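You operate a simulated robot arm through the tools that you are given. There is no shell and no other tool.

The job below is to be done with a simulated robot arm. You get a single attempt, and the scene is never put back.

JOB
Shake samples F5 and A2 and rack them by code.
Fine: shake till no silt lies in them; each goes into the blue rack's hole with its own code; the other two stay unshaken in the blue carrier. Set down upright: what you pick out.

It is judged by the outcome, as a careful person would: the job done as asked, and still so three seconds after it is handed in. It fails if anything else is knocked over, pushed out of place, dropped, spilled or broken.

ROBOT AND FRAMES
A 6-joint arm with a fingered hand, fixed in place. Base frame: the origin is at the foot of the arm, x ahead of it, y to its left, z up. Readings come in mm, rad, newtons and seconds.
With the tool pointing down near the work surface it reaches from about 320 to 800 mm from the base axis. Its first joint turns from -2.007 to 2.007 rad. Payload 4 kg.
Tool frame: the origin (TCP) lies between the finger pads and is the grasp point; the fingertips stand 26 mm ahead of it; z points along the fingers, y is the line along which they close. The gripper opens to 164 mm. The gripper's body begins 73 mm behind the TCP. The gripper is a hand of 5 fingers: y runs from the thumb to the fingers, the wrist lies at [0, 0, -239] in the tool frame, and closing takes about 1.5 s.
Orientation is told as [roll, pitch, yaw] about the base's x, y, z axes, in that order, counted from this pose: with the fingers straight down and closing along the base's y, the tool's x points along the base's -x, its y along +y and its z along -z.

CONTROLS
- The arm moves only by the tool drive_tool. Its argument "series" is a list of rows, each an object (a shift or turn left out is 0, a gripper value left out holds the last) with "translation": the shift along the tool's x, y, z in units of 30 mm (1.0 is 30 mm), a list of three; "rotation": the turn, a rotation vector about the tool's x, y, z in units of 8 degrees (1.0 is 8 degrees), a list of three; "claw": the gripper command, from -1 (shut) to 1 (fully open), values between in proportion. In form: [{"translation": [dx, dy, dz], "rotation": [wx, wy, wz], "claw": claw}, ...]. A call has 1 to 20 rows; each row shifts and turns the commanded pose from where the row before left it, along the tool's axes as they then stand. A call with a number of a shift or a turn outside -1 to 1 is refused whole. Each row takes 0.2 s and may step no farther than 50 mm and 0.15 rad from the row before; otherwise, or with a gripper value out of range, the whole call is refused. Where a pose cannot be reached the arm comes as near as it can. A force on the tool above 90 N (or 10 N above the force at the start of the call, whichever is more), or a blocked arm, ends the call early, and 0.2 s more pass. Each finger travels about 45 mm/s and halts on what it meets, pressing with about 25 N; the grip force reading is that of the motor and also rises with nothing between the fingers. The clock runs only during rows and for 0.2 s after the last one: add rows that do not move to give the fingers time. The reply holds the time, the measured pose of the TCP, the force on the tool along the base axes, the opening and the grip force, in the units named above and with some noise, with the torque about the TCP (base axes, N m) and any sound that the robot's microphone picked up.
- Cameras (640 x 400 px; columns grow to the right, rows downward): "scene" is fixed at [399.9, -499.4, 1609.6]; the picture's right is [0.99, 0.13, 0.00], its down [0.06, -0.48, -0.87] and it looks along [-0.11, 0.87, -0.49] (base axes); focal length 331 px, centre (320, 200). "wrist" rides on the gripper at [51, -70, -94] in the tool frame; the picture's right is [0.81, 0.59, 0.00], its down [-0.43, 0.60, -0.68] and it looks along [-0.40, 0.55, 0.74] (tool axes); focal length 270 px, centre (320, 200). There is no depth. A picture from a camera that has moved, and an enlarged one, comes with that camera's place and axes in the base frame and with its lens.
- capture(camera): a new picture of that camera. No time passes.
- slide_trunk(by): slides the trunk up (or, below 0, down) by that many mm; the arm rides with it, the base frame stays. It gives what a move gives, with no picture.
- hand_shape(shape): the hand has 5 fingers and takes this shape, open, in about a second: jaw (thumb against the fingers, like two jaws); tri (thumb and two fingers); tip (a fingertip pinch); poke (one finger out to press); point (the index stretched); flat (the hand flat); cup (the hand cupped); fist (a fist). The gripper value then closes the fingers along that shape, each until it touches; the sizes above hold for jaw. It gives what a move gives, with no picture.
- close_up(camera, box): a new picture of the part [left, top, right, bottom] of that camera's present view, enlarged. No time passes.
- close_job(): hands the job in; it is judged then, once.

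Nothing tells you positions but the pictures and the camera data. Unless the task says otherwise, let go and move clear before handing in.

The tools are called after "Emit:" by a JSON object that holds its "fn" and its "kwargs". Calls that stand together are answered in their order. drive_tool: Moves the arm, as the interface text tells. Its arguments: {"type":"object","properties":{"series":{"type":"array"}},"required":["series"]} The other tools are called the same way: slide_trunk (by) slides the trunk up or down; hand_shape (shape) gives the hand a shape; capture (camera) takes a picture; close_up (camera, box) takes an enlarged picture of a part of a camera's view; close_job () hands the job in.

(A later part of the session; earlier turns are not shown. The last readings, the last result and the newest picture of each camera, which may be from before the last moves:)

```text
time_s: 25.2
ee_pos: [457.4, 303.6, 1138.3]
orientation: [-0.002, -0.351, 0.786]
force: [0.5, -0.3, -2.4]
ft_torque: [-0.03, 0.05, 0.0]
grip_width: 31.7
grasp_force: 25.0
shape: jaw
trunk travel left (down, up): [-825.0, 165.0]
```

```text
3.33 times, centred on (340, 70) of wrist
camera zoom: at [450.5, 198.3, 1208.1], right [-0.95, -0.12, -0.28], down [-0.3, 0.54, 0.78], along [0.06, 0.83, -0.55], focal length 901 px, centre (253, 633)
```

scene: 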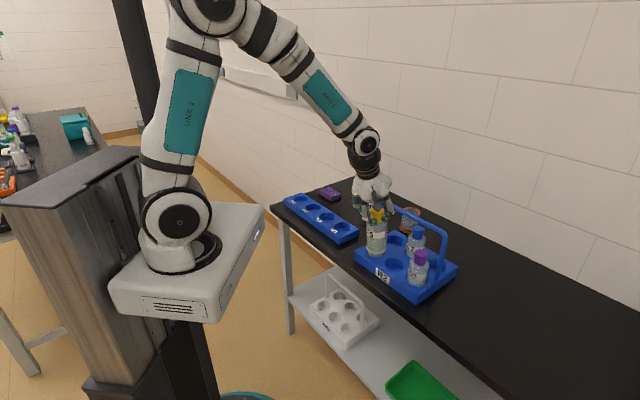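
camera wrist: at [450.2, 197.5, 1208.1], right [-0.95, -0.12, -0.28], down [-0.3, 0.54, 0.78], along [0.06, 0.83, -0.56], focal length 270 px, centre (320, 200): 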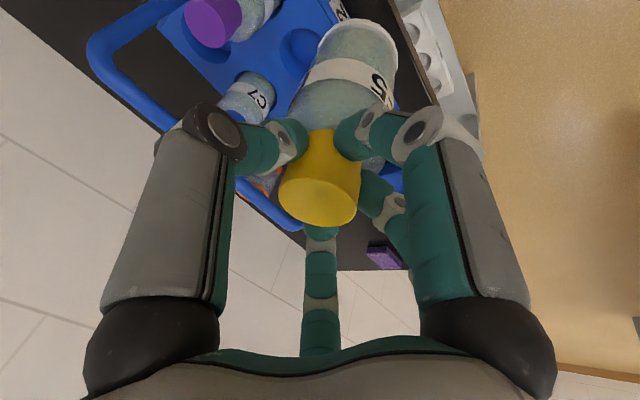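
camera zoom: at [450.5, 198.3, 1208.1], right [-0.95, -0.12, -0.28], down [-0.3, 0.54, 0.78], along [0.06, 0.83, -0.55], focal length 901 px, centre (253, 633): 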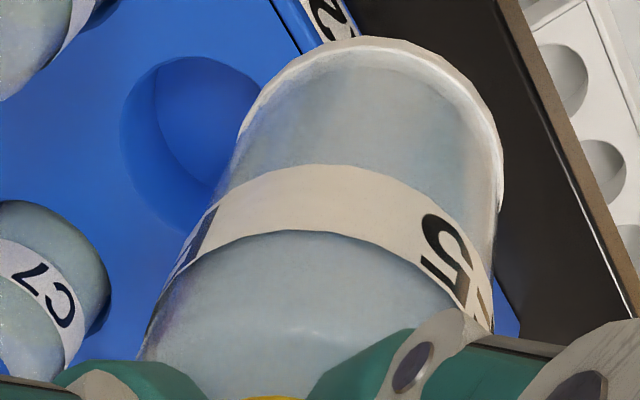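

The liquid in F5 changed from greenish to a uniform grey-blue. I'll look closely for remaining silt at the base compared with the unshaken bottles.

Emit:
{"fn": "close_up", "kwargs": {"camera": "scene", "box": [365, 225, 390, 260]}}

Emit:
{"fn": "close_up", "kwargs": {"camera": "scene", "box": [395, 245, 435, 290]}}

Emit:
{"fn": "close_up", "kwargs": {"camera": "wrist", "box": [310, 10, 400, 70]}}

```text
11.43 times, centred on (378, 242) of scene
camera zoom: at [399.9, -499.4, 1609.6], right [0.99, 0.13, 0.0], down [0.06, -0.48, -0.87], along [-0.11, 0.87, -0.49], focal length 3781 px, centre (-337, -286)
```

zoom: 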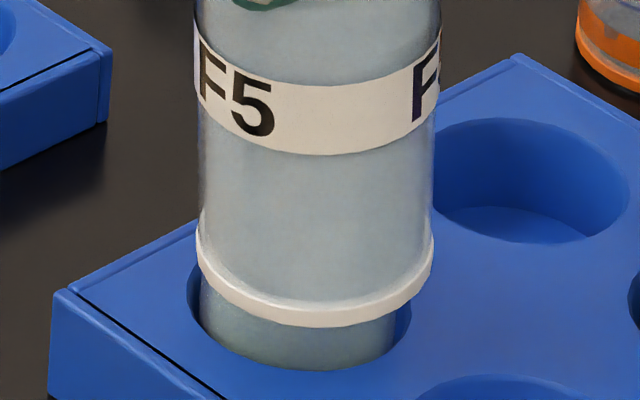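

```text
8.89 times, centred on (415, 268) of scene
camera zoom: at [399.9, -499.4, 1609.6], right [0.99, 0.13, 0.0], down [0.06, -0.48, -0.87], along [-0.11, 0.87, -0.49], focal length 2941 px, centre (-524, -400)
```

zoom: 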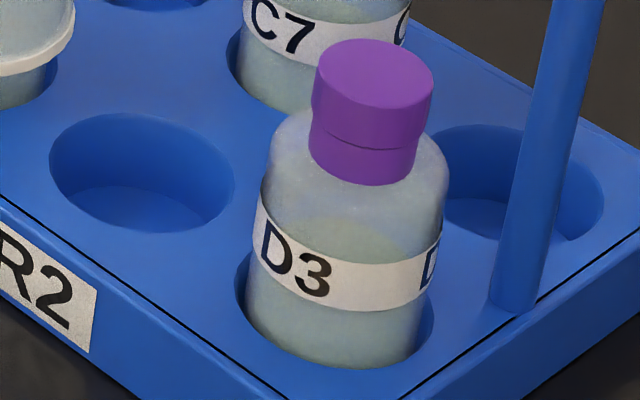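

```text
6.67 times, centred on (355, 40) of wrist
camera zoom: at [450.5, 198.3, 1208.1], right [-0.95, -0.12, -0.28], down [-0.3, 0.54, 0.78], along [0.06, 0.83, -0.55], focal length 1802 px, centre (87, 1267)
```

zoom: 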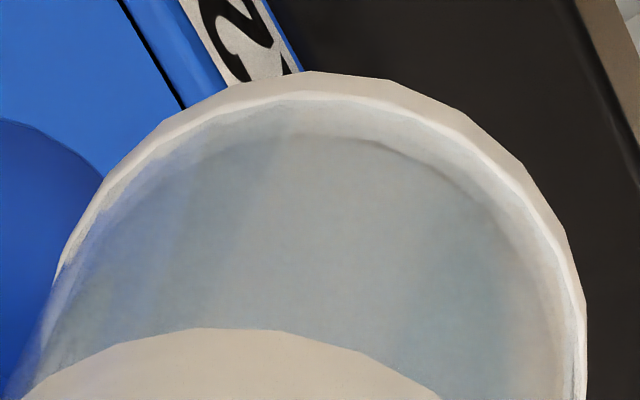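

The unshaken bottles show a greenish settled mass that F5 no longer shows. I'll give F5 another, longer bout to be sure, then compare again.

Emit:
{"fn": "drive_tool", "kwargs": {"series": [{"translation": [-0.9, 0.6, -1]}, {"translation": [0.9, -0.6, 1]}, {"translation": [-0.9, 0.6, -1]}, {"translation": [0.9, -0.6, 1]}, {"translation": [-0.9, 0.6, -1]}, {"translation": [0.9, -0.6, 1]}, {"translation": [-0.9, 0.6, -1]}, {"translation": [0.9, -0.6, 1]}, {"translation": [-0.9, -0.6, -1]}, {"translation": [0.9, 0.6, 1]}, {"translation": [-0.9, -0.6, -1]}, {"translation": [0.9, 0.6, 1]}, {"translation": [-0.9, -0.6, -1]}, {"translation": [0.9, 0.6, 1]}, {"translation": [-0.9, -0.6, -1]}, {"translation": [0.9, 0.6, 1]}, {}, {}]}}

Emit:
{"fn": "close_up", "kwargs": {"camera": "scene", "box": [345, 195, 405, 265]}}

Emit:
{"fn": "close_up", "kwargs": {"camera": "wrist", "box": [260, 10, 420, 130]}}

Emit:
{"fn": "close_up", "kwargs": {"camera": "wrist", "box": [310, 10, 400, 70]}}

```text
time_s: 29.0
ee_pos: [458.0, 304.2, 1138.1]
orientation: [0.002, -0.35, 0.785]
force: [0.7, -0.4, -2.6]
ft_torque: [-0.01, -0.02, -0.03]
grip_width: 31.3
grasp_force: 25.5
shape: jaw
trunk travel left (down, up): [-825.0, 165.0]
```

```text
5.71 times, centred on (375, 230) of scene
camera zoom: at [399.9, -499.4, 1609.6], right [0.99, 0.13, 0.0], down [0.06, -0.48, -0.87], along [-0.11, 0.87, -0.49], focal length 1891 px, centre (6, 29)
```

zoom: 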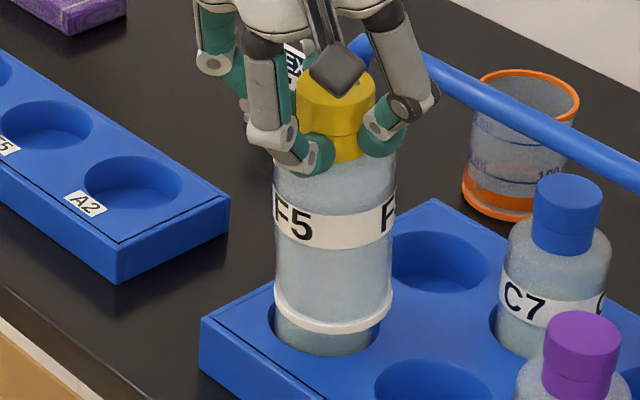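

```text
3.33 times, centred on (340, 70) of wrist
camera zoom: at [451.1, 198.8, 1207.3], right [-0.95, -0.12, -0.28], down [-0.3, 0.54, 0.78], along [0.06, 0.83, -0.56], focal length 901 px, centre (253, 633)
```

zoom: 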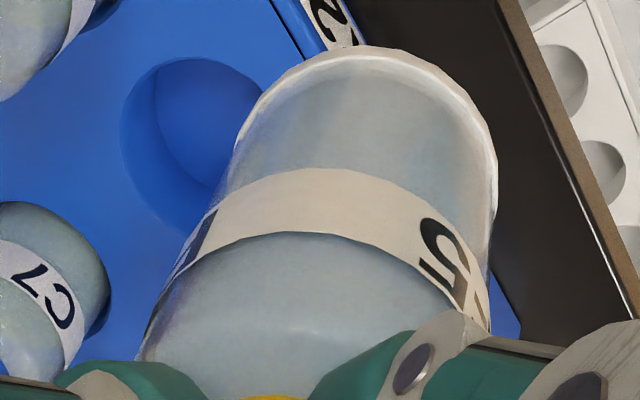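

```text
6.67 times, centred on (355, 40) of wrist
camera zoom: at [451.1, 198.8, 1207.3], right [-0.95, -0.12, -0.28], down [-0.3, 0.54, 0.78], along [0.06, 0.83, -0.56], focal length 1802 px, centre (87, 1267)
```

zoom: 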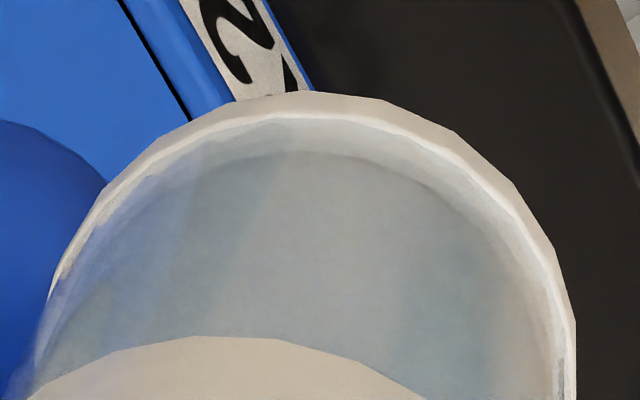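

Emit:
{"fn": "close_up", "kwargs": {"camera": "scene", "box": [366, 220, 391, 250]}}

Emit:
{"fn": "close_up", "kwargs": {"camera": "scene", "box": [405, 250, 435, 288]}}

Emit:
{"fn": "close_up", "kwargs": {"camera": "scene", "box": [400, 222, 430, 260]}}

```text
13.33 times, centred on (378, 235) of scene
camera zoom: at [399.9, -499.4, 1609.6], right [0.99, 0.13, 0.0], down [0.06, -0.48, -0.87], along [-0.11, 0.87, -0.49], focal length 4412 px, centre (-460, -267)
```

zoom: 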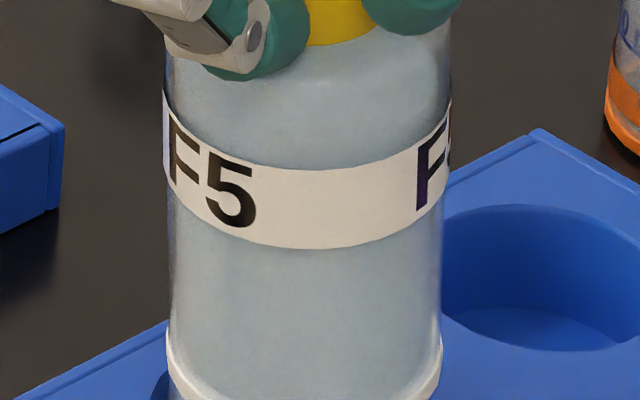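

```text
10.53 times, centred on (420, 269) of scene
camera zoom: at [399.9, -499.4, 1609.6], right [0.99, 0.13, 0.0], down [0.06, -0.48, -0.87], along [-0.11, 0.87, -0.49], focal length 3483 px, centre (-733, -526)
```

zoom: 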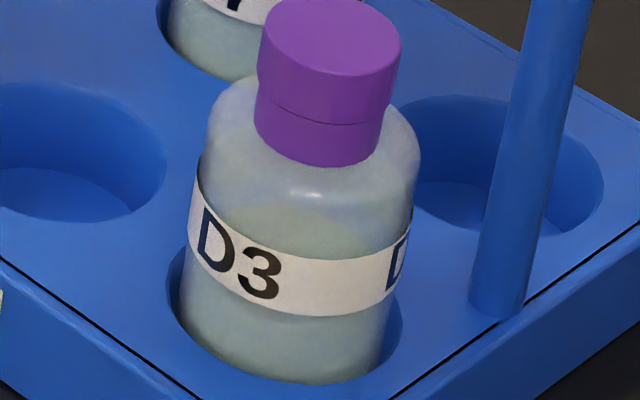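

```text
10.53 times, centred on (415, 241) of scene
camera zoom: at [399.9, -499.4, 1609.6], right [0.99, 0.13, 0.0], down [0.06, -0.48, -0.87], along [-0.11, 0.87, -0.49], focal length 3483 px, centre (-680, -232)
```

zoom: 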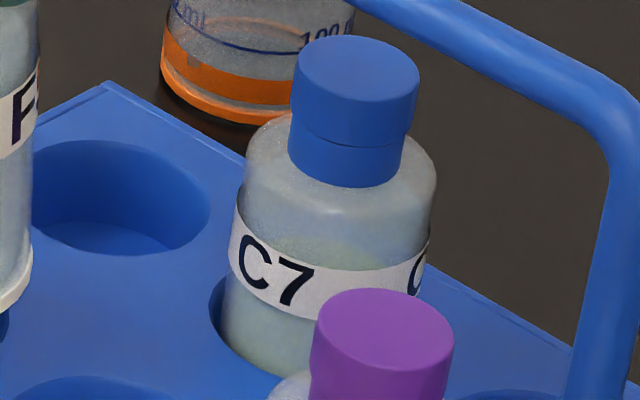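

F5 looks uniform, with no settled layer left. It has drifted a few degrees in the grip, with the base swung toward +x, so I'll measure the tilt before placing.

Emit:
{"fn": "close_up", "kwargs": {"camera": "wrist", "box": [280, 10, 420, 100]}}

Emit:
{"fn": "close_up", "kwargs": {"camera": "wrist", "box": [250, 90, 400, 240]}}

Emit:
{"fn": "close_up", "kwargs": {"camera": "scene", "box": [350, 200, 400, 260]}}

```text
4.44 times, centred on (350, 55) of wrist
camera zoom: at [451.1, 198.8, 1207.3], right [-0.95, -0.12, -0.28], down [-0.3, 0.54, 0.78], along [0.06, 0.83, -0.56], focal length 1201 px, centre (187, 844)
```

zoom: 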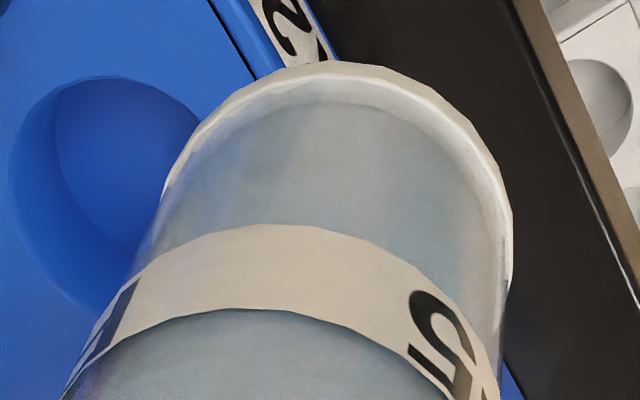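

```text
2.67 times, centred on (325, 165) of wrist
camera zoom: at [451.1, 198.8, 1207.3], right [-0.95, -0.12, -0.28], down [-0.3, 0.54, 0.78], along [0.06, 0.83, -0.56], focal length 721 px, centre (307, 293)
```

zoom: 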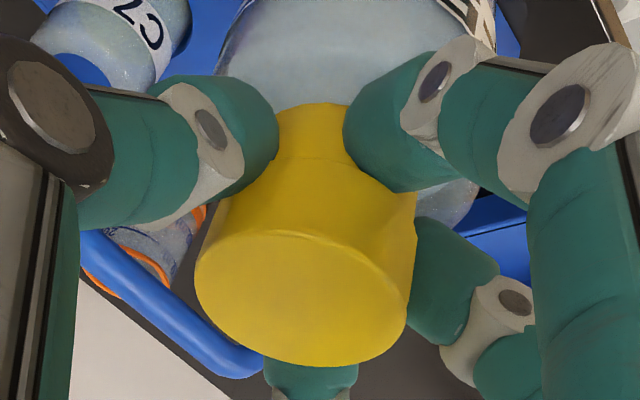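

```text
6.67 times, centred on (375, 230) of scene
camera zoom: at [399.9, -499.4, 1609.6], right [0.99, 0.13, 0.0], down [0.06, -0.48, -0.87], along [-0.11, 0.87, -0.49], focal length 2206 px, centre (-47, 0)
```

zoom: 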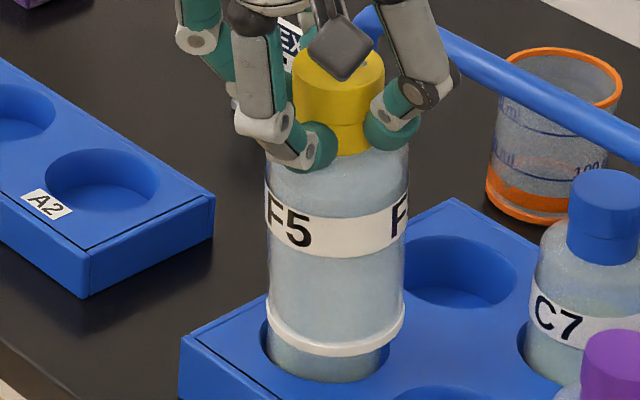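

Combining both views, F5's base leans about 4° toward +x. I'll rotate the tool to bring the bottle upright, rise slightly, and carry it over toward the rack's F5 hole at a safe height.

Emit:
{"fn": "drive_tool", "kwargs": {"series": [{"rotation": [-0.131, 0.205, 0.048]}, {"rotation": [-0.131, 0.205, 0.047]}, {"translation": [-0.193, 0.027, -0.637]}, {}]}}

Emit:
{"fn": "close_up", "kwargs": {"camera": "scene", "box": [350, 190, 400, 250]}}

Emit:
{"fn": "drive_tool", "kwargs": {"series": [{"translation": [-0.2657, 0.8991, 0.1162]}, {"translation": [-0.2657, 0.8991, 0.1162]}, {"translation": [-0.2657, 0.8991, 0.1162]}, {"translation": [-0.2657, 0.8991, 0.1162]}, {"translation": [-0.2657, 0.8991, 0.1162]}, {"translation": [-0.2657, 0.8991, 0.1162]}, {"translation": [-0.2657, 0.8991, 0.1162]}, {"translation": [-0.2657, 0.8991, 0.1162]}, {"translation": [-0.2657, 0.8991, 0.1162]}, {"translation": [-0.2657, 0.8991, 0.1162]}, {}, {}]}}

Emit:
{"fn": "capture", "kwargs": {"camera": "wrist"}}

Emit:
{"fn": "capture", "kwargs": {"camera": "scene"}}

```text
time_s: 30.0
ee_pos: [458.5, 304.4, 1157.6]
orientation: [0.038, -0.291, 0.772]
force: [0.2, 0.2, -2.3]
ft_torque: [-0.02, 0.01, 0.03]
grip_width: 31.8
grasp_force: 25.3
shape: jaw
trunk travel left (down, up): [-825.0, 165.0]
```

```text
6.67 times, centred on (375, 220) of scene
camera zoom: at [399.9, -499.4, 1609.6], right [0.99, 0.13, 0.0], down [0.06, -0.48, -0.87], along [-0.11, 0.87, -0.49], focal length 2206 px, centre (-47, 67)
```

zoom: 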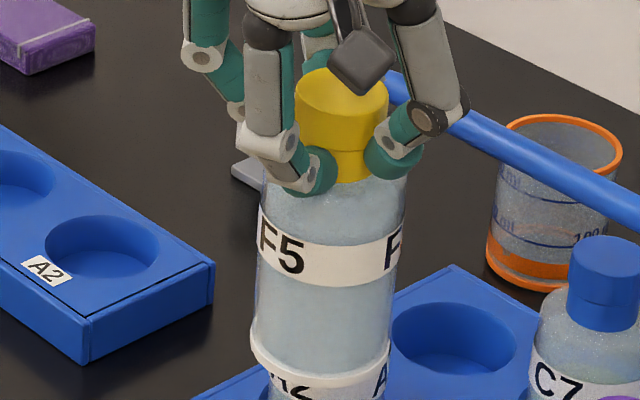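

```text
time_s: 32.6
ee_pos: [328.3, 555.3, 1156.9]
orientation: [0.04, -0.293, 0.774]
force: [-0.4, 0.2, -3.4]
ft_torque: [-0.02, 0.01, -0.02]
grip_width: 31.6
grasp_force: 25.2
shape: jaw
trunk travel left (down, up): [-825.0, 165.0]
```

```text
taken
camera wrist: at [325.7, 452.2, 1228.6], right [-0.97, -0.13, -0.21], down [-0.24, 0.56, 0.8], along [0.02, 0.82, -0.57], focal length 270 px, centre (320, 200)
```

wrist: 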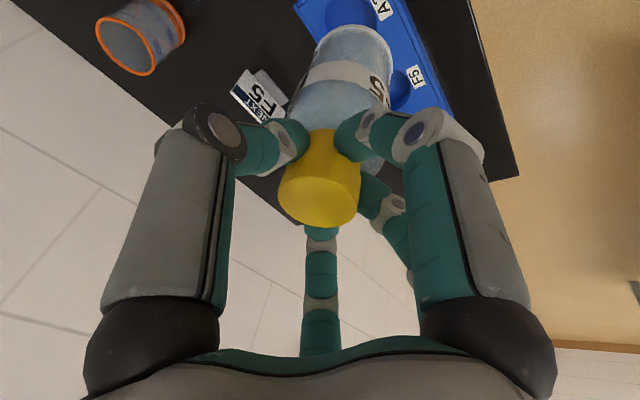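

```text
taken
```

scene: 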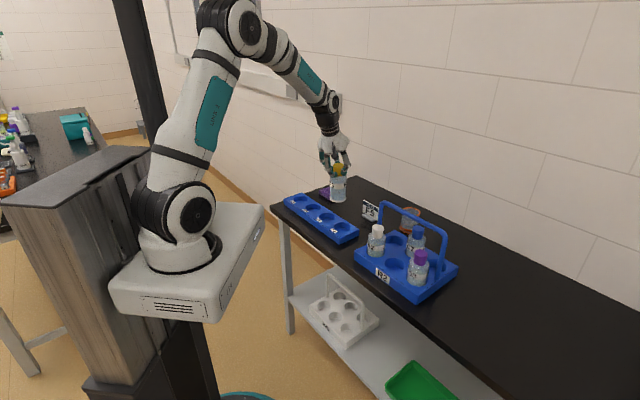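

The bottle now looks upright in the scene view. I'll shift so the rack's F5 hole is unobstructed in the wrist camera and measure it accurately.

Emit:
{"fn": "drive_tool", "kwargs": {"series": [{"translation": [-0.72, 0.299, 0.228]}, {"translation": [-0.72, 0.299, 0.228]}, {"translation": [-0.72, 0.299, 0.228]}, {}, {}, {}]}}

Emit:
{"fn": "capture", "kwargs": {"camera": "wrist"}}

Emit:
{"fn": "close_up", "kwargs": {"camera": "wrist", "box": [360, 0, 500, 110]}}

```text
time_s: 34.0
ee_pos: [355.2, 623.7, 1157.3]
orientation: [0.041, -0.292, 0.772]
force: [1.0, 0.4, -2.9]
ft_torque: [0.01, 0.02, 0.04]
grip_width: 31.6
grasp_force: 25.1
shape: jaw
trunk travel left (down, up): [-825.0, 165.0]
```

```text
taken
camera wrist: at [354.5, 518.7, 1229.0], right [-0.97, -0.13, -0.21], down [-0.24, 0.55, 0.8], along [0.02, 0.82, -0.57], focal length 270 px, centre (320, 200)
```

wrist: 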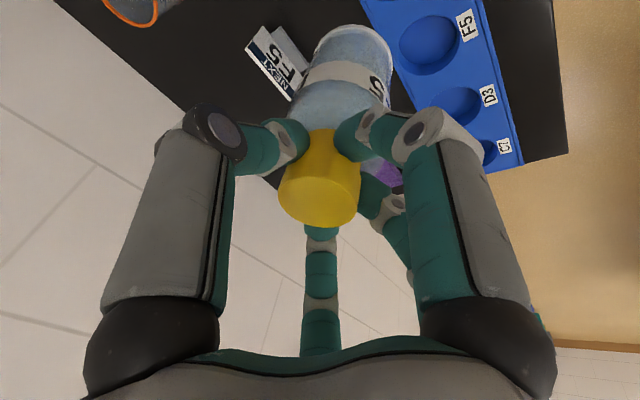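

```text
3.64 times, centred on (430, 55) of wrist
camera zoom: at [354.5, 518.7, 1229.0], right [-0.97, -0.13, -0.21], down [-0.24, 0.55, 0.8], along [0.02, 0.82, -0.57], focal length 983 px, centre (-80, 727)
```

zoom: 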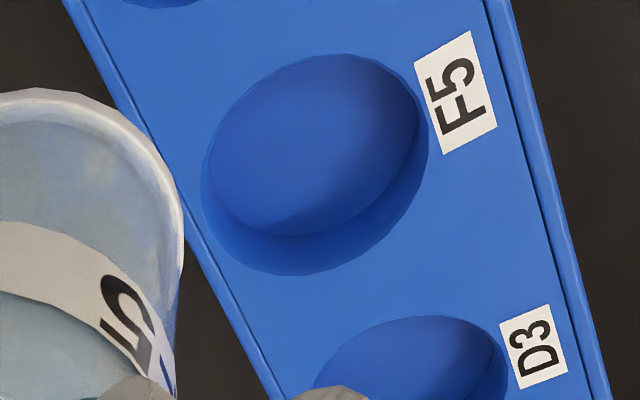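

The rack's F5 hole measures (280.6, 662) at rim height about 879, which agrees with my earlier estimate. I'll move over it and descend until the bottle base is about 20 mm above the rim.

Emit:
{"fn": "drive_tool", "kwargs": {"series": [{"translation": [0.338, 0.876, -0.066]}, {"translation": [0.338, 0.876, -0.066]}, {"translation": [0.338, 0.876, -0.066]}, {}, {"translation": [0.229, -0.031, 0.759]}, {"translation": [0.229, -0.031, 0.759]}, {"translation": [0.229, -0.031, 0.759]}, {"translation": [0.229, -0.031, 0.759]}, {"translation": [0.229, -0.031, 0.759]}, {}, {}, {}]}}

Emit:
{"fn": "close_up", "kwargs": {"camera": "scene", "box": [275, 160, 375, 250]}}

Emit:
{"fn": "close_up", "kwargs": {"camera": "wrist", "box": [260, 0, 460, 130]}}

```text
time_s: 36.6
ee_pos: [278.7, 657.1, 1038.7]
orientation: [0.041, -0.291, 0.772]
force: [0.0, 0.0, -2.8]
ft_torque: [0.0, 0.02, 0.01]
grip_width: 31.6
grasp_force: 25.0
shape: jaw
trunk travel left (down, up): [-825.0, 165.0]
```

```text
4.44 times, centred on (325, 205) of scene
camera zoom: at [399.9, -499.4, 1609.6], right [0.99, 0.13, 0.0], down [0.06, -0.48, -0.87], along [-0.11, 0.87, -0.49], focal length 1471 px, centre (298, 178)
```

zoom: 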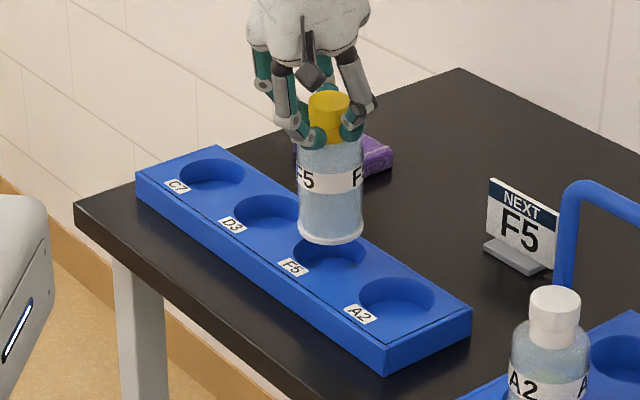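

```text
3.08 times, centred on (360, 65) of wrist
camera zoom: at [277.1, 552.6, 1110.2], right [-0.97, -0.13, -0.21], down [-0.24, 0.55, 0.8], along [0.02, 0.82, -0.57], focal length 832 px, centre (197, 615)
```

zoom: 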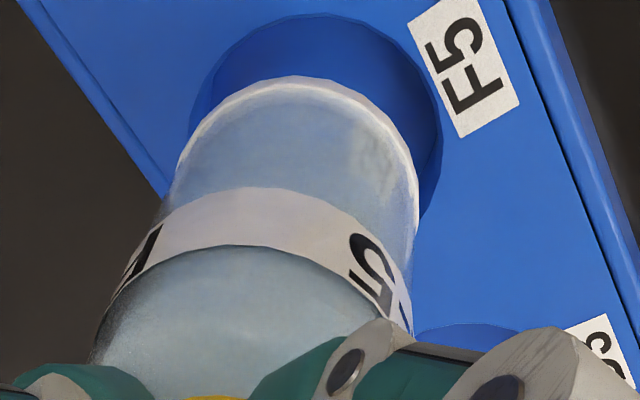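

The bottle base is nearly over the hole in the wrist view. I'll zoom in from the scene camera to cross-check height and depth before lowering.

Emit:
{"fn": "close_up", "kwargs": {"camera": "scene", "box": [310, 190, 350, 235]}}

Emit:
{"fn": "close_up", "kwargs": {"camera": "scene", "box": [310, 170, 350, 210]}}

```text
8.89 times, centred on (330, 212) of scene
camera zoom: at [399.9, -499.4, 1609.6], right [0.99, 0.13, 0.0], down [0.06, -0.48, -0.87], along [-0.11, 0.87, -0.49], focal length 2941 px, centre (231, 89)
```

zoom: 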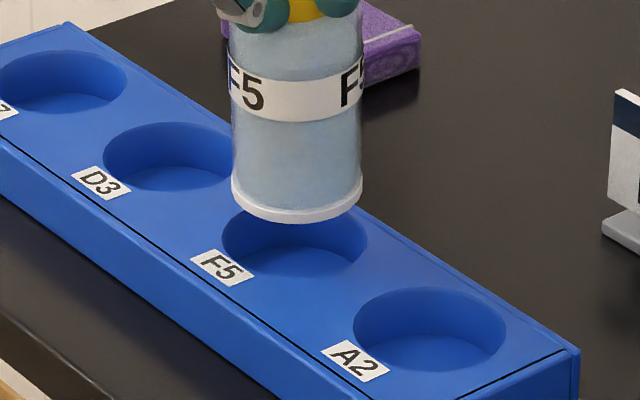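

```text
10.00 times, centred on (330, 190) of scene
camera zoom: at [399.9, -499.4, 1609.6], right [0.99, 0.13, 0.0], down [0.06, -0.48, -0.87], along [-0.11, 0.87, -0.49], focal length 3309 px, centre (220, 300)
```

zoom: 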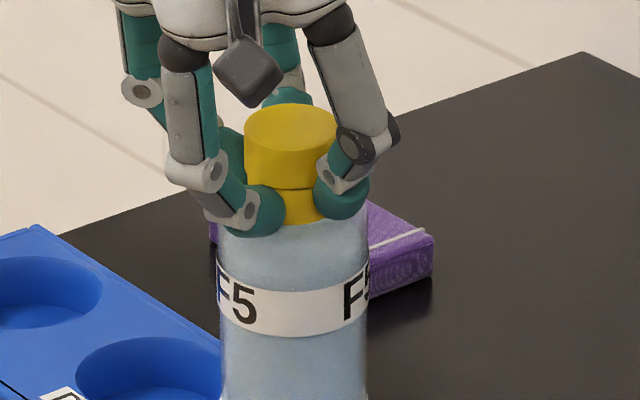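

The base is about 25 mm above the rim and a couple of millimetres off centre. I'll correct by (−1.3, +1.8) mm, lower 20 mm, and look again.

Emit:
{"fn": "drive_tool", "kwargs": {"series": [{"translation": [0.091, 0.024, 0.322]}, {"translation": [0.091, 0.023, 0.322]}, {}, {}]}}

Emit:
{"fn": "close_up", "kwargs": {"camera": "scene", "box": [310, 190, 350, 235]}}

Emit:
{"fn": "close_up", "kwargs": {"camera": "wrist", "box": [260, 0, 460, 130]}}

```text
time_s: 37.6
ee_pos: [277.8, 659.4, 1018.5]
orientation: [0.041, -0.291, 0.773]
force: [0.7, 0.4, -3.1]
ft_torque: [0.02, -0.01, -0.01]
grip_width: 31.5
grasp_force: 25.8
shape: jaw
trunk travel left (down, up): [-825.0, 165.0]
```

```text
8.89 times, centred on (330, 212) of scene
camera zoom: at [399.9, -499.4, 1609.6], right [0.99, 0.13, 0.0], down [0.06, -0.48, -0.87], along [-0.11, 0.87, -0.49], focal length 2941 px, centre (231, 89)
```

zoom: 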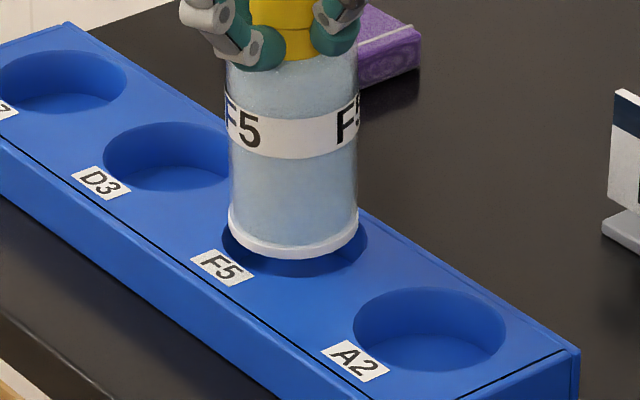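

```text
3.08 times, centred on (360, 65) of wrist
camera zoom: at [275.5, 554.5, 1089.9], right [-0.97, -0.13, -0.21], down [-0.24, 0.55, 0.8], along [0.02, 0.82, -0.57], focal length 832 px, centre (197, 615)
```

zoom: 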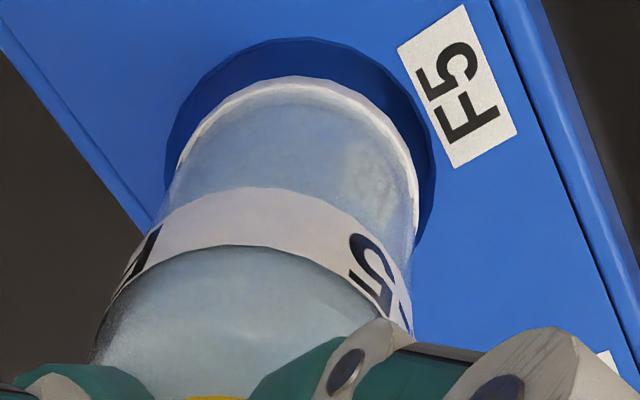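

The base is centred to within about a millimetre and roughly 6 mm above the rim. I'll lower it into the hole in small steps, watching the force.

Emit:
{"fn": "drive_tool", "kwargs": {"series": [{"translation": [0.03, 0.013, 0.166]}, {"translation": [0.048, -0.007, 0.16]}, {}, {}]}}

Emit:
{"fn": "drive_tool", "kwargs": {"series": [{"translation": [0.048, -0.007, 0.16]}, {"translation": [0.048, -0.007, 0.16]}, {}, {}]}}

Emit:
{"fn": "close_up", "kwargs": {"camera": "scene", "box": [310, 190, 350, 235]}}

Emit:
{"fn": "close_up", "kwargs": {"camera": "wrist", "box": [260, 0, 460, 130]}}

```text
time_s: 38.6
ee_pos: [278.6, 659.6, 1009.3]
orientation: [0.04, -0.291, 0.774]
force: [0.7, -0.2, -2.5]
ft_torque: [0.01, -0.01, 0.0]
grip_width: 31.6
grasp_force: 25.1
shape: jaw
trunk travel left (down, up): [-825.0, 165.0]
```

```text
time_s: 39.6
ee_pos: [278.9, 658.9, 997.6]
orientation: [0.04, -0.293, 0.773]
force: [0.0, 0.2, -2.5]
ft_torque: [0.0, 0.02, 0.02]
grip_width: 31.4
grasp_force: 24.9
shape: jaw
trunk travel left (down, up): [-825.0, 165.0]
```

```text
8.89 times, centred on (330, 212) of scene
camera zoom: at [399.9, -499.4, 1609.6], right [0.99, 0.13, 0.0], down [0.06, -0.48, -0.87], along [-0.11, 0.87, -0.49], focal length 2941 px, centre (231, 89)
```

zoom: 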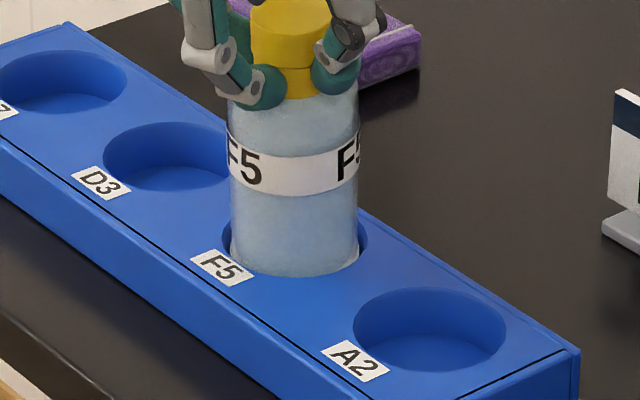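

```text
3.08 times, centred on (360, 65) of wrist
camera zoom: at [276.0, 555.4, 1069.8], right [-0.97, -0.13, -0.21], down [-0.24, 0.55, 0.8], along [0.02, 0.82, -0.57], focal length 832 px, centre (197, 615)
```

zoom: 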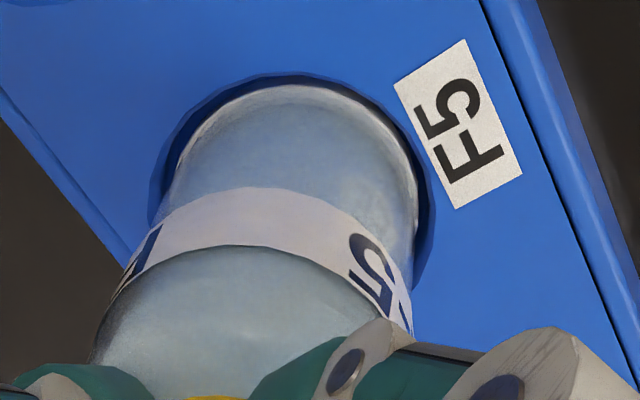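

F5 is entering its hole freely. I'll continue down in small steps until the floor takes the weight.

Emit:
{"fn": "drive_tool", "kwargs": {"series": [{"translation": [0.048, -0.007, 0.16]}, {}, {}]}}

Emit:
{"fn": "drive_tool", "kwargs": {"series": [{"translation": [0.038, -0.005, 0.128]}, {}, {}]}}

```text
time_s: 40.4
ee_pos: [278.0, 660.1, 993.1]
orientation: [0.04, -0.29, 0.773]
force: [0.1, 0.3, -3.0]
ft_torque: [0.0, 0.0, -0.01]
grip_width: 31.5
grasp_force: 25.3
shape: jaw
trunk travel left (down, up): [-825.0, 165.0]
```

```text
time_s: 41.2
ee_pos: [278.2, 659.6, 990.5]
orientation: [0.041, -0.292, 0.773]
force: [0.7, -0.2, -2.5]
ft_torque: [0.0, 0.02, 0.02]
grip_width: 31.5
grasp_force: 25.0
shape: jaw
trunk travel left (down, up): [-825.0, 165.0]
```

Emit:
{"fn": "drive_tool", "kwargs": {"series": [{"translation": [0.019, -0.003, 0.064]}, {}, {}]}}

Emit:
{"fn": "drive_tool", "kwargs": {"series": [{"translation": [0.019, -0.003, 0.064]}, {}, {}]}}

Emit:
{"fn": "drive_tool", "kwargs": {"series": [{"translation": [0.01, -0.001, 0.032]}, {}, {}]}}

```text
time_s: 42.0
ee_pos: [278.4, 660.5, 989.6]
orientation: [0.043, -0.293, 0.772]
force: [0.5, 0.2, 2.7]
ft_torque: [-0.04, -0.01, 0.0]
grip_width: 31.6
grasp_force: 25.1
shape: jaw
trunk travel left (down, up): [-825.0, 165.0]
```

```text
time_s: 42.8
ee_pos: [277.4, 659.7, 987.9]
orientation: [0.041, -0.295, 0.773]
force: [0.6, 2.9, 13.9]
ft_torque: [0.03, 0.0, 0.02]
grip_width: 31.6
grasp_force: 24.9
shape: jaw
trunk travel left (down, up): [-825.0, 165.0]
```

```text
time_s: 43.6
ee_pos: [277.5, 659.8, 987.1]
orientation: [0.042, -0.294, 0.773]
force: [1.3, 4.8, 23.1]
ft_torque: [0.06, -0.05, 0.04]
grip_width: 32.1
grasp_force: 24.7
shape: jaw
trunk travel left (down, up): [-825.0, 165.0]
```

The floor is reached, with an upward force. I'll ease off 2 mm, then open the hand gently.

Emit:
{"fn": "drive_tool", "kwargs": {"series": [{"translation": [-0.019, 0.003, -0.064]}, {}, {"claw": -0.7}, {"claw": -0.6}, {"claw": -0.5}, {"claw": -0.4}, {"claw": -0.3}, {"claw": -0.3}, {"claw": -0.3}]}}

Emit:
{"fn": "close_up", "kwargs": {"camera": "scene", "box": [300, 165, 360, 235]}}

Emit:
{"fn": "capture", "kwargs": {"camera": "wrist"}}

```text
time_s: 45.6
ee_pos: [278.1, 660.2, 987.0]
orientation: [0.04, -0.291, 0.773]
force: [0.1, -0.1, -0.3]
ft_torque: [0.03, -0.01, 0.01]
grip_width: 56.7
grasp_force: 0.1
shape: jaw
trunk travel left (down, up): [-825.0, 165.0]
```

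```text
5.71 times, centred on (330, 200) of scene
camera zoom: at [399.9, -499.4, 1609.6], right [0.99, 0.13, 0.0], down [0.06, -0.48, -0.87], along [-0.11, 0.87, -0.49], focal length 1891 px, centre (263, 200)
```

zoom: 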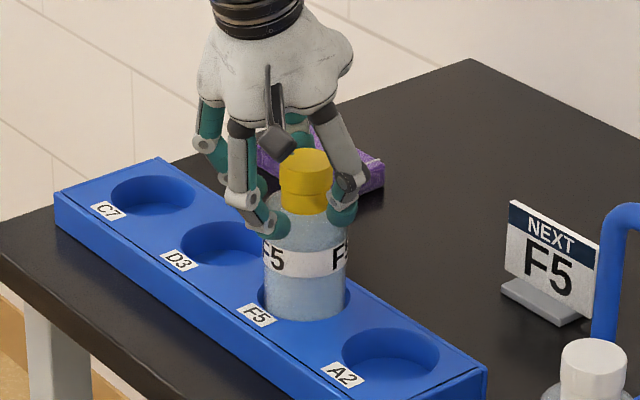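

```text
taken
camera wrist: at [276.1, 555.5, 1058.2], right [-0.97, -0.13, -0.21], down [-0.24, 0.55, 0.8], along [0.02, 0.82, -0.57], focal length 270 px, centre (320, 200)
```

wrist: 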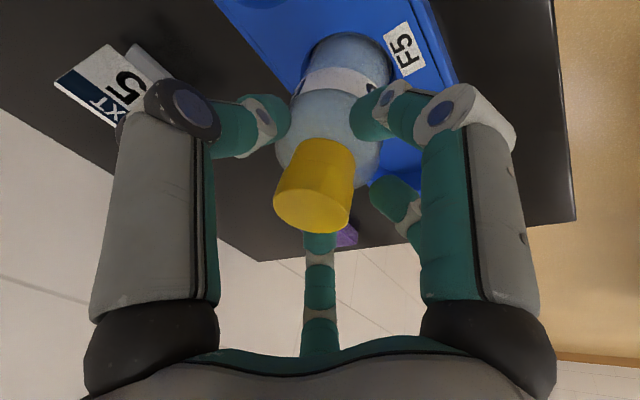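

F5 is released and standing in its own hole. I'll open wider and rise straight up clear of the cap.

Emit:
{"fn": "drive_tool", "kwargs": {"series": [{"claw": 0.0}, {"claw": 0.0}, {"claw": 0.0}, {"translation": [-0.096, 0.013, -0.319]}, {"translation": [-0.096, 0.013, -0.319]}, {"translation": [-0.144, 0.02, -0.479]}, {"translation": [-0.192, 0.026, -0.638]}, {"translation": [-0.24, 0.032, -0.8]}, {"translation": [-0.288, 0.039, -0.957]}, {"translation": [-0.288, 0.039, -0.957]}, {}, {}]}}

Emit:
{"fn": "capture", "kwargs": {"camera": "scene"}}

Emit:
{"fn": "close_up", "kwargs": {"camera": "scene", "box": [300, 165, 360, 235]}}

Emit:
{"fn": "close_up", "kwargs": {"camera": "scene", "box": [350, 200, 460, 300]}}

```text
time_s: 48.2
ee_pos: [276.8, 658.4, 1127.2]
orientation: [0.041, -0.291, 0.773]
force: [0.6, -0.7, -0.3]
ft_torque: [0.01, 0.05, 0.03]
grip_width: 81.5
grasp_force: 0.1
shape: jaw
trunk travel left (down, up): [-825.0, 165.0]
```

```text
taken
```

scene: 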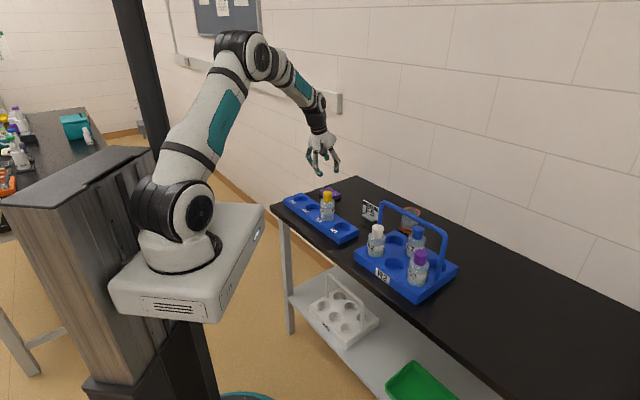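

```text
5.71 times, centred on (330, 200) of scene
camera zoom: at [399.9, -499.4, 1609.6], right [0.99, 0.13, 0.0], down [0.06, -0.48, -0.87], along [-0.11, 0.87, -0.49], focal length 1891 px, centre (263, 200)
```

zoom: 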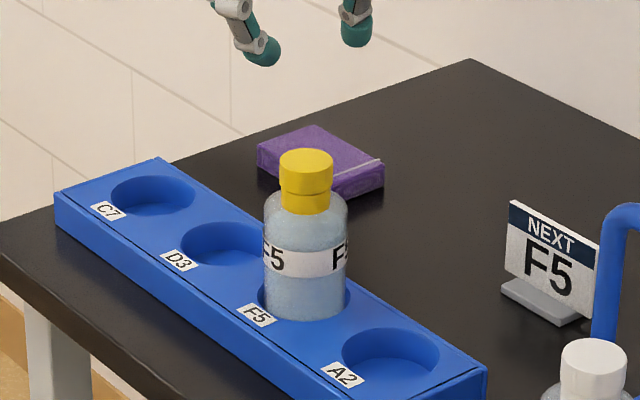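

```text
4.00 times, centred on (405, 250) of scene
camera zoom: at [399.9, -499.4, 1609.6], right [0.99, 0.13, 0.0], down [0.06, -0.48, -0.87], along [-0.11, 0.87, -0.49], focal length 1324 px, centre (-20, 0)
```

zoom: 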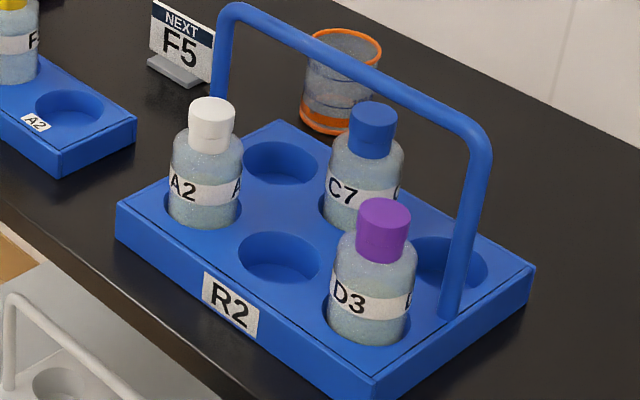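

F5 stands upright in its own hole and the rest is undisturbed. Next is A2: I'll reorient (15° tilt, slightly rolled to keep fingers away from the handle post) and travel high back to a hover near A2.

Emit:
{"fn": "drive_tool", "kwargs": {"series": [{"rotation": [0.123, 0.12, -0.667]}, {"rotation": [0.123, 0.12, -0.667], "claw": -0.3}, {"translation": [0.317, -0.928, -0.12]}, {"translation": [0.317, -0.928, -0.12]}, {"translation": [0.317, -0.928, -0.12]}, {"translation": [0.317, -0.928, -0.12]}, {"translation": [0.317, -0.928, -0.12]}, {"translation": [0.317, -0.928, -0.12]}, {"translation": [0.317, -0.928, -0.12]}, {"translation": [0.317, -0.928, -0.12]}, {"translation": [0.317, -0.928, -0.12]}, {"translation": [0.317, -0.928, -0.12]}, {}, {}]}}

Emit:
{"fn": "capture", "kwargs": {"camera": "wrist"}}

Emit:
{"fn": "close_up", "kwargs": {"camera": "wrist", "box": [240, 10, 400, 140]}}

```text
time_s: 51.2
ee_pos: [445.5, 417.9, 1149.5]
orientation: [-0.046, -0.258, 0.967]
force: [-0.1, 0.8, 0.2]
ft_torque: [0.02, 0.04, -0.04]
grip_width: 58.0
grasp_force: 0.1
shape: jaw
trunk travel left (down, up): [-825.0, 165.0]
```

```text
taken
camera wrist: at [458.2, 319.1, 1229.4], right [-0.92, -0.3, -0.23], down [-0.37, 0.56, 0.74], along [-0.09, 0.77, -0.63], focal length 270 px, centre (320, 200)
```

wrist: 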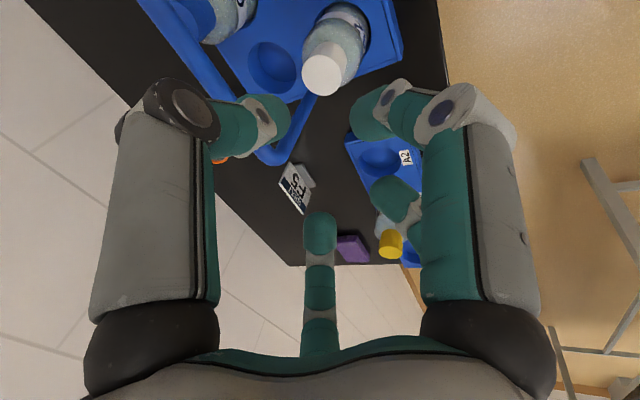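

```text
3.08 times, centred on (320, 75) of wrist
camera zoom: at [458.2, 319.1, 1229.4], right [-0.92, -0.3, -0.23], down [-0.37, 0.56, 0.74], along [-0.09, 0.77, -0.63], focal length 832 px, centre (320, 585)
```

zoom: 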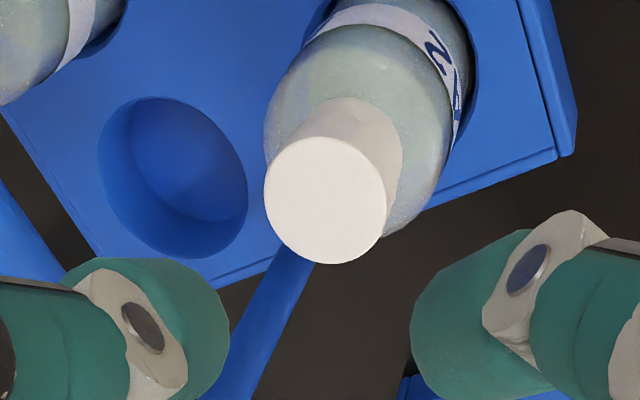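

A2's cap is at about (477, 445) and the handle post is far enough behind. I'll advance to about 60 mm short of the grasp and re-check.

Emit:
{"fn": "drive_tool", "kwargs": {"series": [{"translation": [0.053, -0.014, 0.872]}, {"translation": [0.053, -0.014, 0.872]}, {"translation": [0.053, -0.014, 0.872]}, {"translation": [0.053, -0.014, 0.872]}, {}, {}]}}

Emit:
{"fn": "capture", "kwargs": {"camera": "wrist"}}

Emit:
{"fn": "close_up", "kwargs": {"camera": "wrist", "box": [240, 70, 400, 190]}}

Emit:
{"fn": "close_up", "kwargs": {"camera": "scene", "box": [340, 180, 430, 270]}}

```text
time_s: 52.6
ee_pos: [462.3, 430.9, 1046.3]
orientation: [-0.047, -0.257, 0.965]
force: [-0.6, 0.3, 0.1]
ft_torque: [0.05, -0.04, 0.01]
grip_width: 57.6
grasp_force: 0.1
shape: jaw
trunk travel left (down, up): [-825.0, 165.0]
```

```text
taken
camera wrist: at [474.7, 333.4, 1126.6], right [-0.92, -0.3, -0.23], down [-0.37, 0.56, 0.74], along [-0.09, 0.77, -0.63], focal length 270 px, centre (320, 200)
```

wrist: 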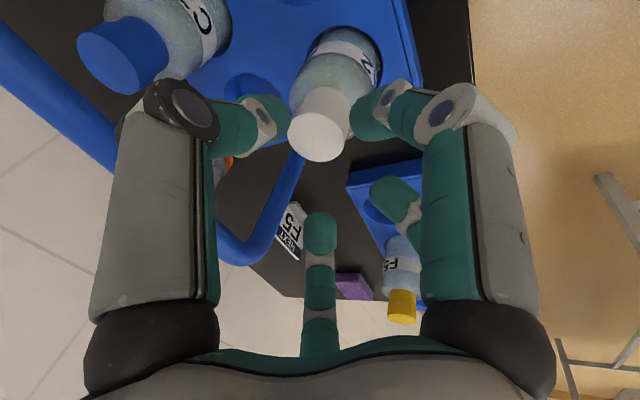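

```text
3.33 times, centred on (320, 130) of wrist
camera zoom: at [474.7, 333.4, 1126.6], right [-0.92, -0.3, -0.23], down [-0.37, 0.56, 0.74], along [-0.09, 0.77, -0.63], focal length 901 px, centre (320, 433)
```

zoom: 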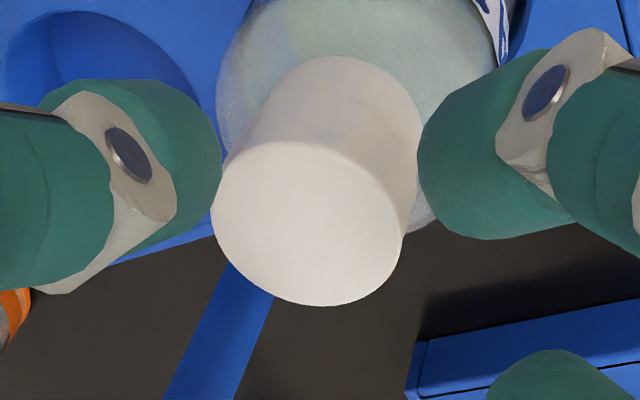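

```text
4.44 times, centred on (385, 225) of scene
camera zoom: at [399.9, -499.4, 1609.6], right [0.99, 0.13, 0.0], down [0.06, -0.48, -0.87], along [-0.11, 0.87, -0.49], focal length 1471 px, centre (31, 89)
```

zoom: 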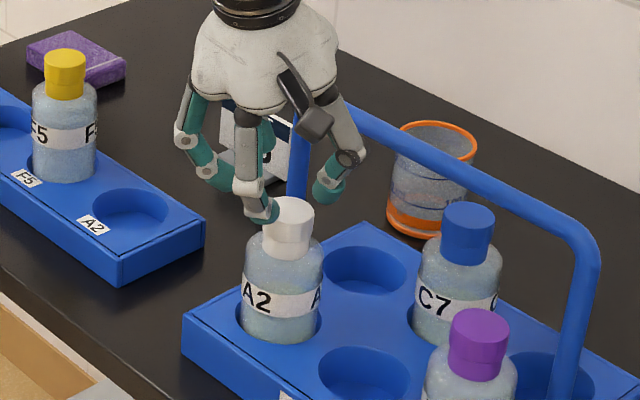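

Still well aligned. I'll advance the last 60 mm along the tool axis onto A2's cap.

Emit:
{"fn": "drive_tool", "kwargs": {"series": [{"translation": [-0.005, 0.005, 0.497]}, {"translation": [-0.005, 0.005, 0.497]}, {"translation": [-0.005, 0.005, 0.497]}, {"translation": [-0.005, 0.005, 0.496]}, {}, {}]}}

Emit:
{"fn": "close_up", "kwargs": {"camera": "wrist", "box": [220, 70, 420, 220]}}

Emit:
{"fn": "close_up", "kwargs": {"camera": "scene", "box": [350, 200, 410, 270]}}

Emit:
{"fn": "capture", "kwargs": {"camera": "wrist"}}

```text
time_s: 54.0
ee_pos: [473.2, 441.7, 989.0]
orientation: [-0.046, -0.258, 0.967]
force: [0.9, -0.4, -0.1]
ft_torque: [-0.01, 0.02, 0.02]
grip_width: 57.9
grasp_force: 0.1
shape: jaw
trunk travel left (down, up): [-825.0, 165.0]
```

```text
2.67 times, centred on (320, 145) of wrist
camera zoom: at [485.0, 344.7, 1069.0], right [-0.92, -0.3, -0.23], down [-0.37, 0.56, 0.74], along [-0.09, 0.77, -0.63], focal length 721 px, centre (320, 347)
```

zoom: 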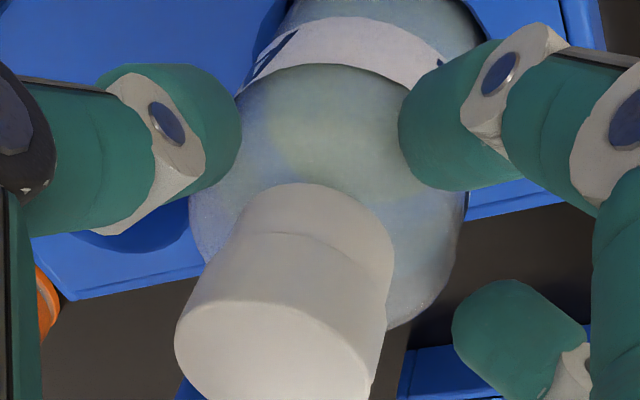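

```text
5.71 times, centred on (380, 235) of scene
camera zoom: at [399.9, -499.4, 1609.6], right [0.99, 0.13, 0.0], down [0.06, -0.48, -0.87], along [-0.11, 0.87, -0.49], focal length 1891 px, centre (-23, 0)
```

zoom: 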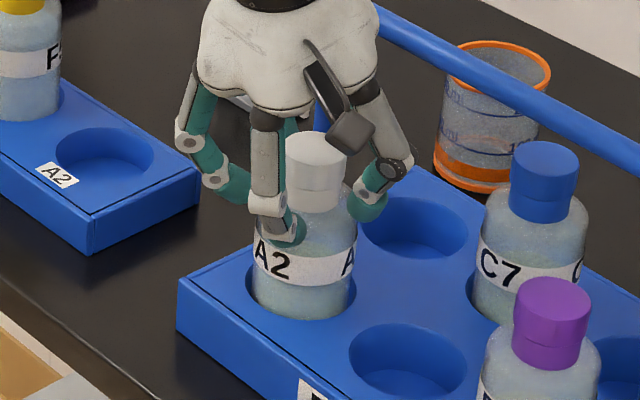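

```text
taken
camera wrist: at [485.0, 344.7, 1069.0], right [-0.92, -0.3, -0.23], down [-0.37, 0.56, 0.74], along [-0.09, 0.77, -0.63], focal length 270 px, centre (320, 200)
```

wrist: 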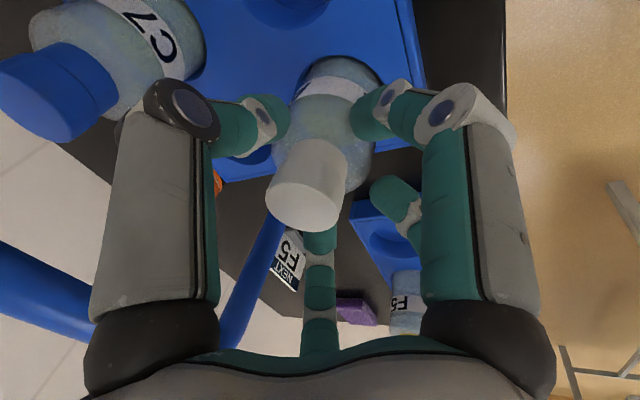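

The A2 bottle seems slightly shifted compared with before the approach, so I'll compare the same view as at the start before closing.

Emit:
{"fn": "close_up", "kwargs": {"camera": "scene", "box": [375, 215, 435, 275]}}

Emit:
{"fn": "close_up", "kwargs": {"camera": "scene", "box": [355, 215, 400, 265]}}

```text
6.67 times, centred on (405, 245) of scene
camera zoom: at [399.9, -499.4, 1609.6], right [0.99, 0.13, 0.0], down [0.06, -0.48, -0.87], along [-0.11, 0.87, -0.49], focal length 2206 px, centre (-247, -100)
```

zoom: 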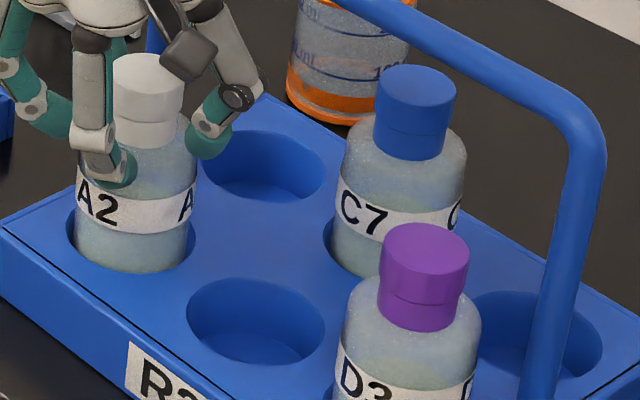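

```text
8.00 times, centred on (378, 240) of scene
camera zoom: at [399.9, -499.4, 1609.6], right [0.99, 0.13, 0.0], down [0.06, -0.48, -0.87], along [-0.11, 0.87, -0.49], focal length 2647 px, centre (-140, -120)
```

zoom: 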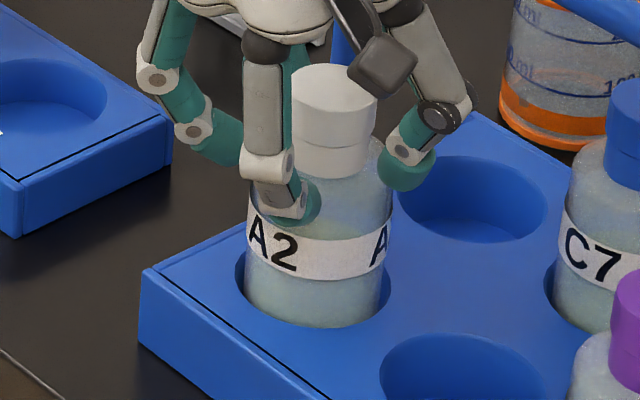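

The whole carrier has slid a few millimetres with the bottle during the last approach. I'll find what touched before doing anything else.

Emit:
{"fn": "close_up", "kwargs": {"camera": "wrist", "box": [260, 60, 420, 170]}}

Emit:
{"fn": "close_up", "kwargs": {"camera": "wrist", "box": [180, 160, 440, 360]}}

Emit:
{"fn": "close_up", "kwargs": {"camera": "scene", "box": [355, 190, 395, 235]}}

```text
3.64 times, centred on (340, 115) of wrist
camera zoom: at [485.0, 344.7, 1069.0], right [-0.92, -0.3, -0.23], down [-0.37, 0.56, 0.74], along [-0.09, 0.77, -0.63], focal length 983 px, centre (247, 509)
```

zoom: 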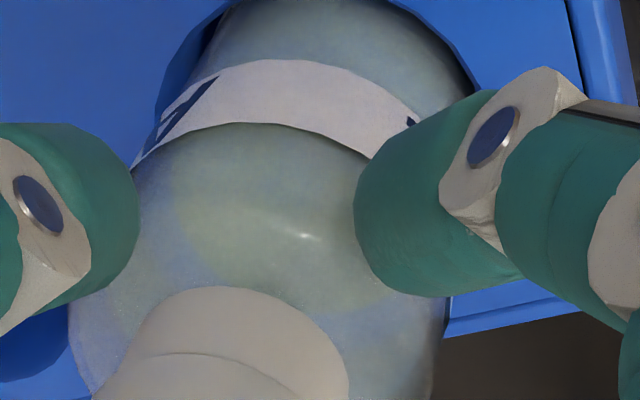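

```text
2.00 times, centred on (310, 260) of wrist
camera zoom: at [485.0, 344.7, 1069.0], right [-0.92, -0.3, -0.23], down [-0.37, 0.56, 0.74], along [-0.09, 0.77, -0.63], focal length 541 px, centre (340, 80)
```

zoom: 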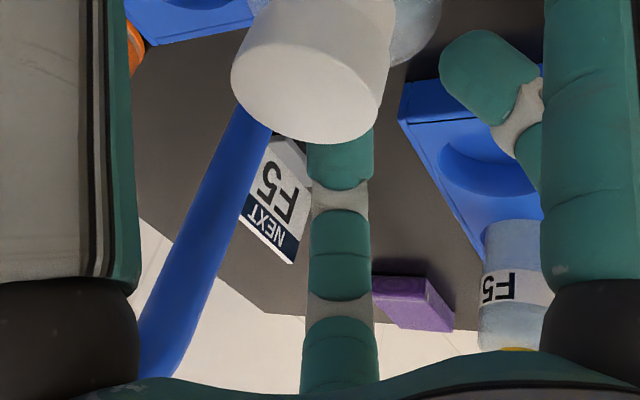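

```text
8.89 times, centred on (375, 212) of scene
camera zoom: at [399.9, -499.4, 1609.6], right [0.99, 0.13, 0.0], down [0.06, -0.48, -0.87], along [-0.11, 0.87, -0.49], focal length 2941 px, centre (-169, 89)
```

zoom: 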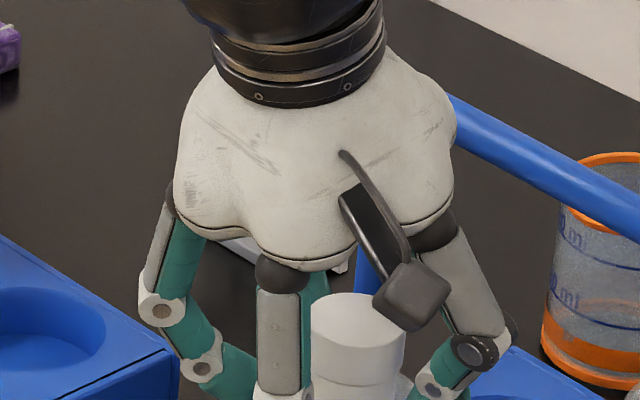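

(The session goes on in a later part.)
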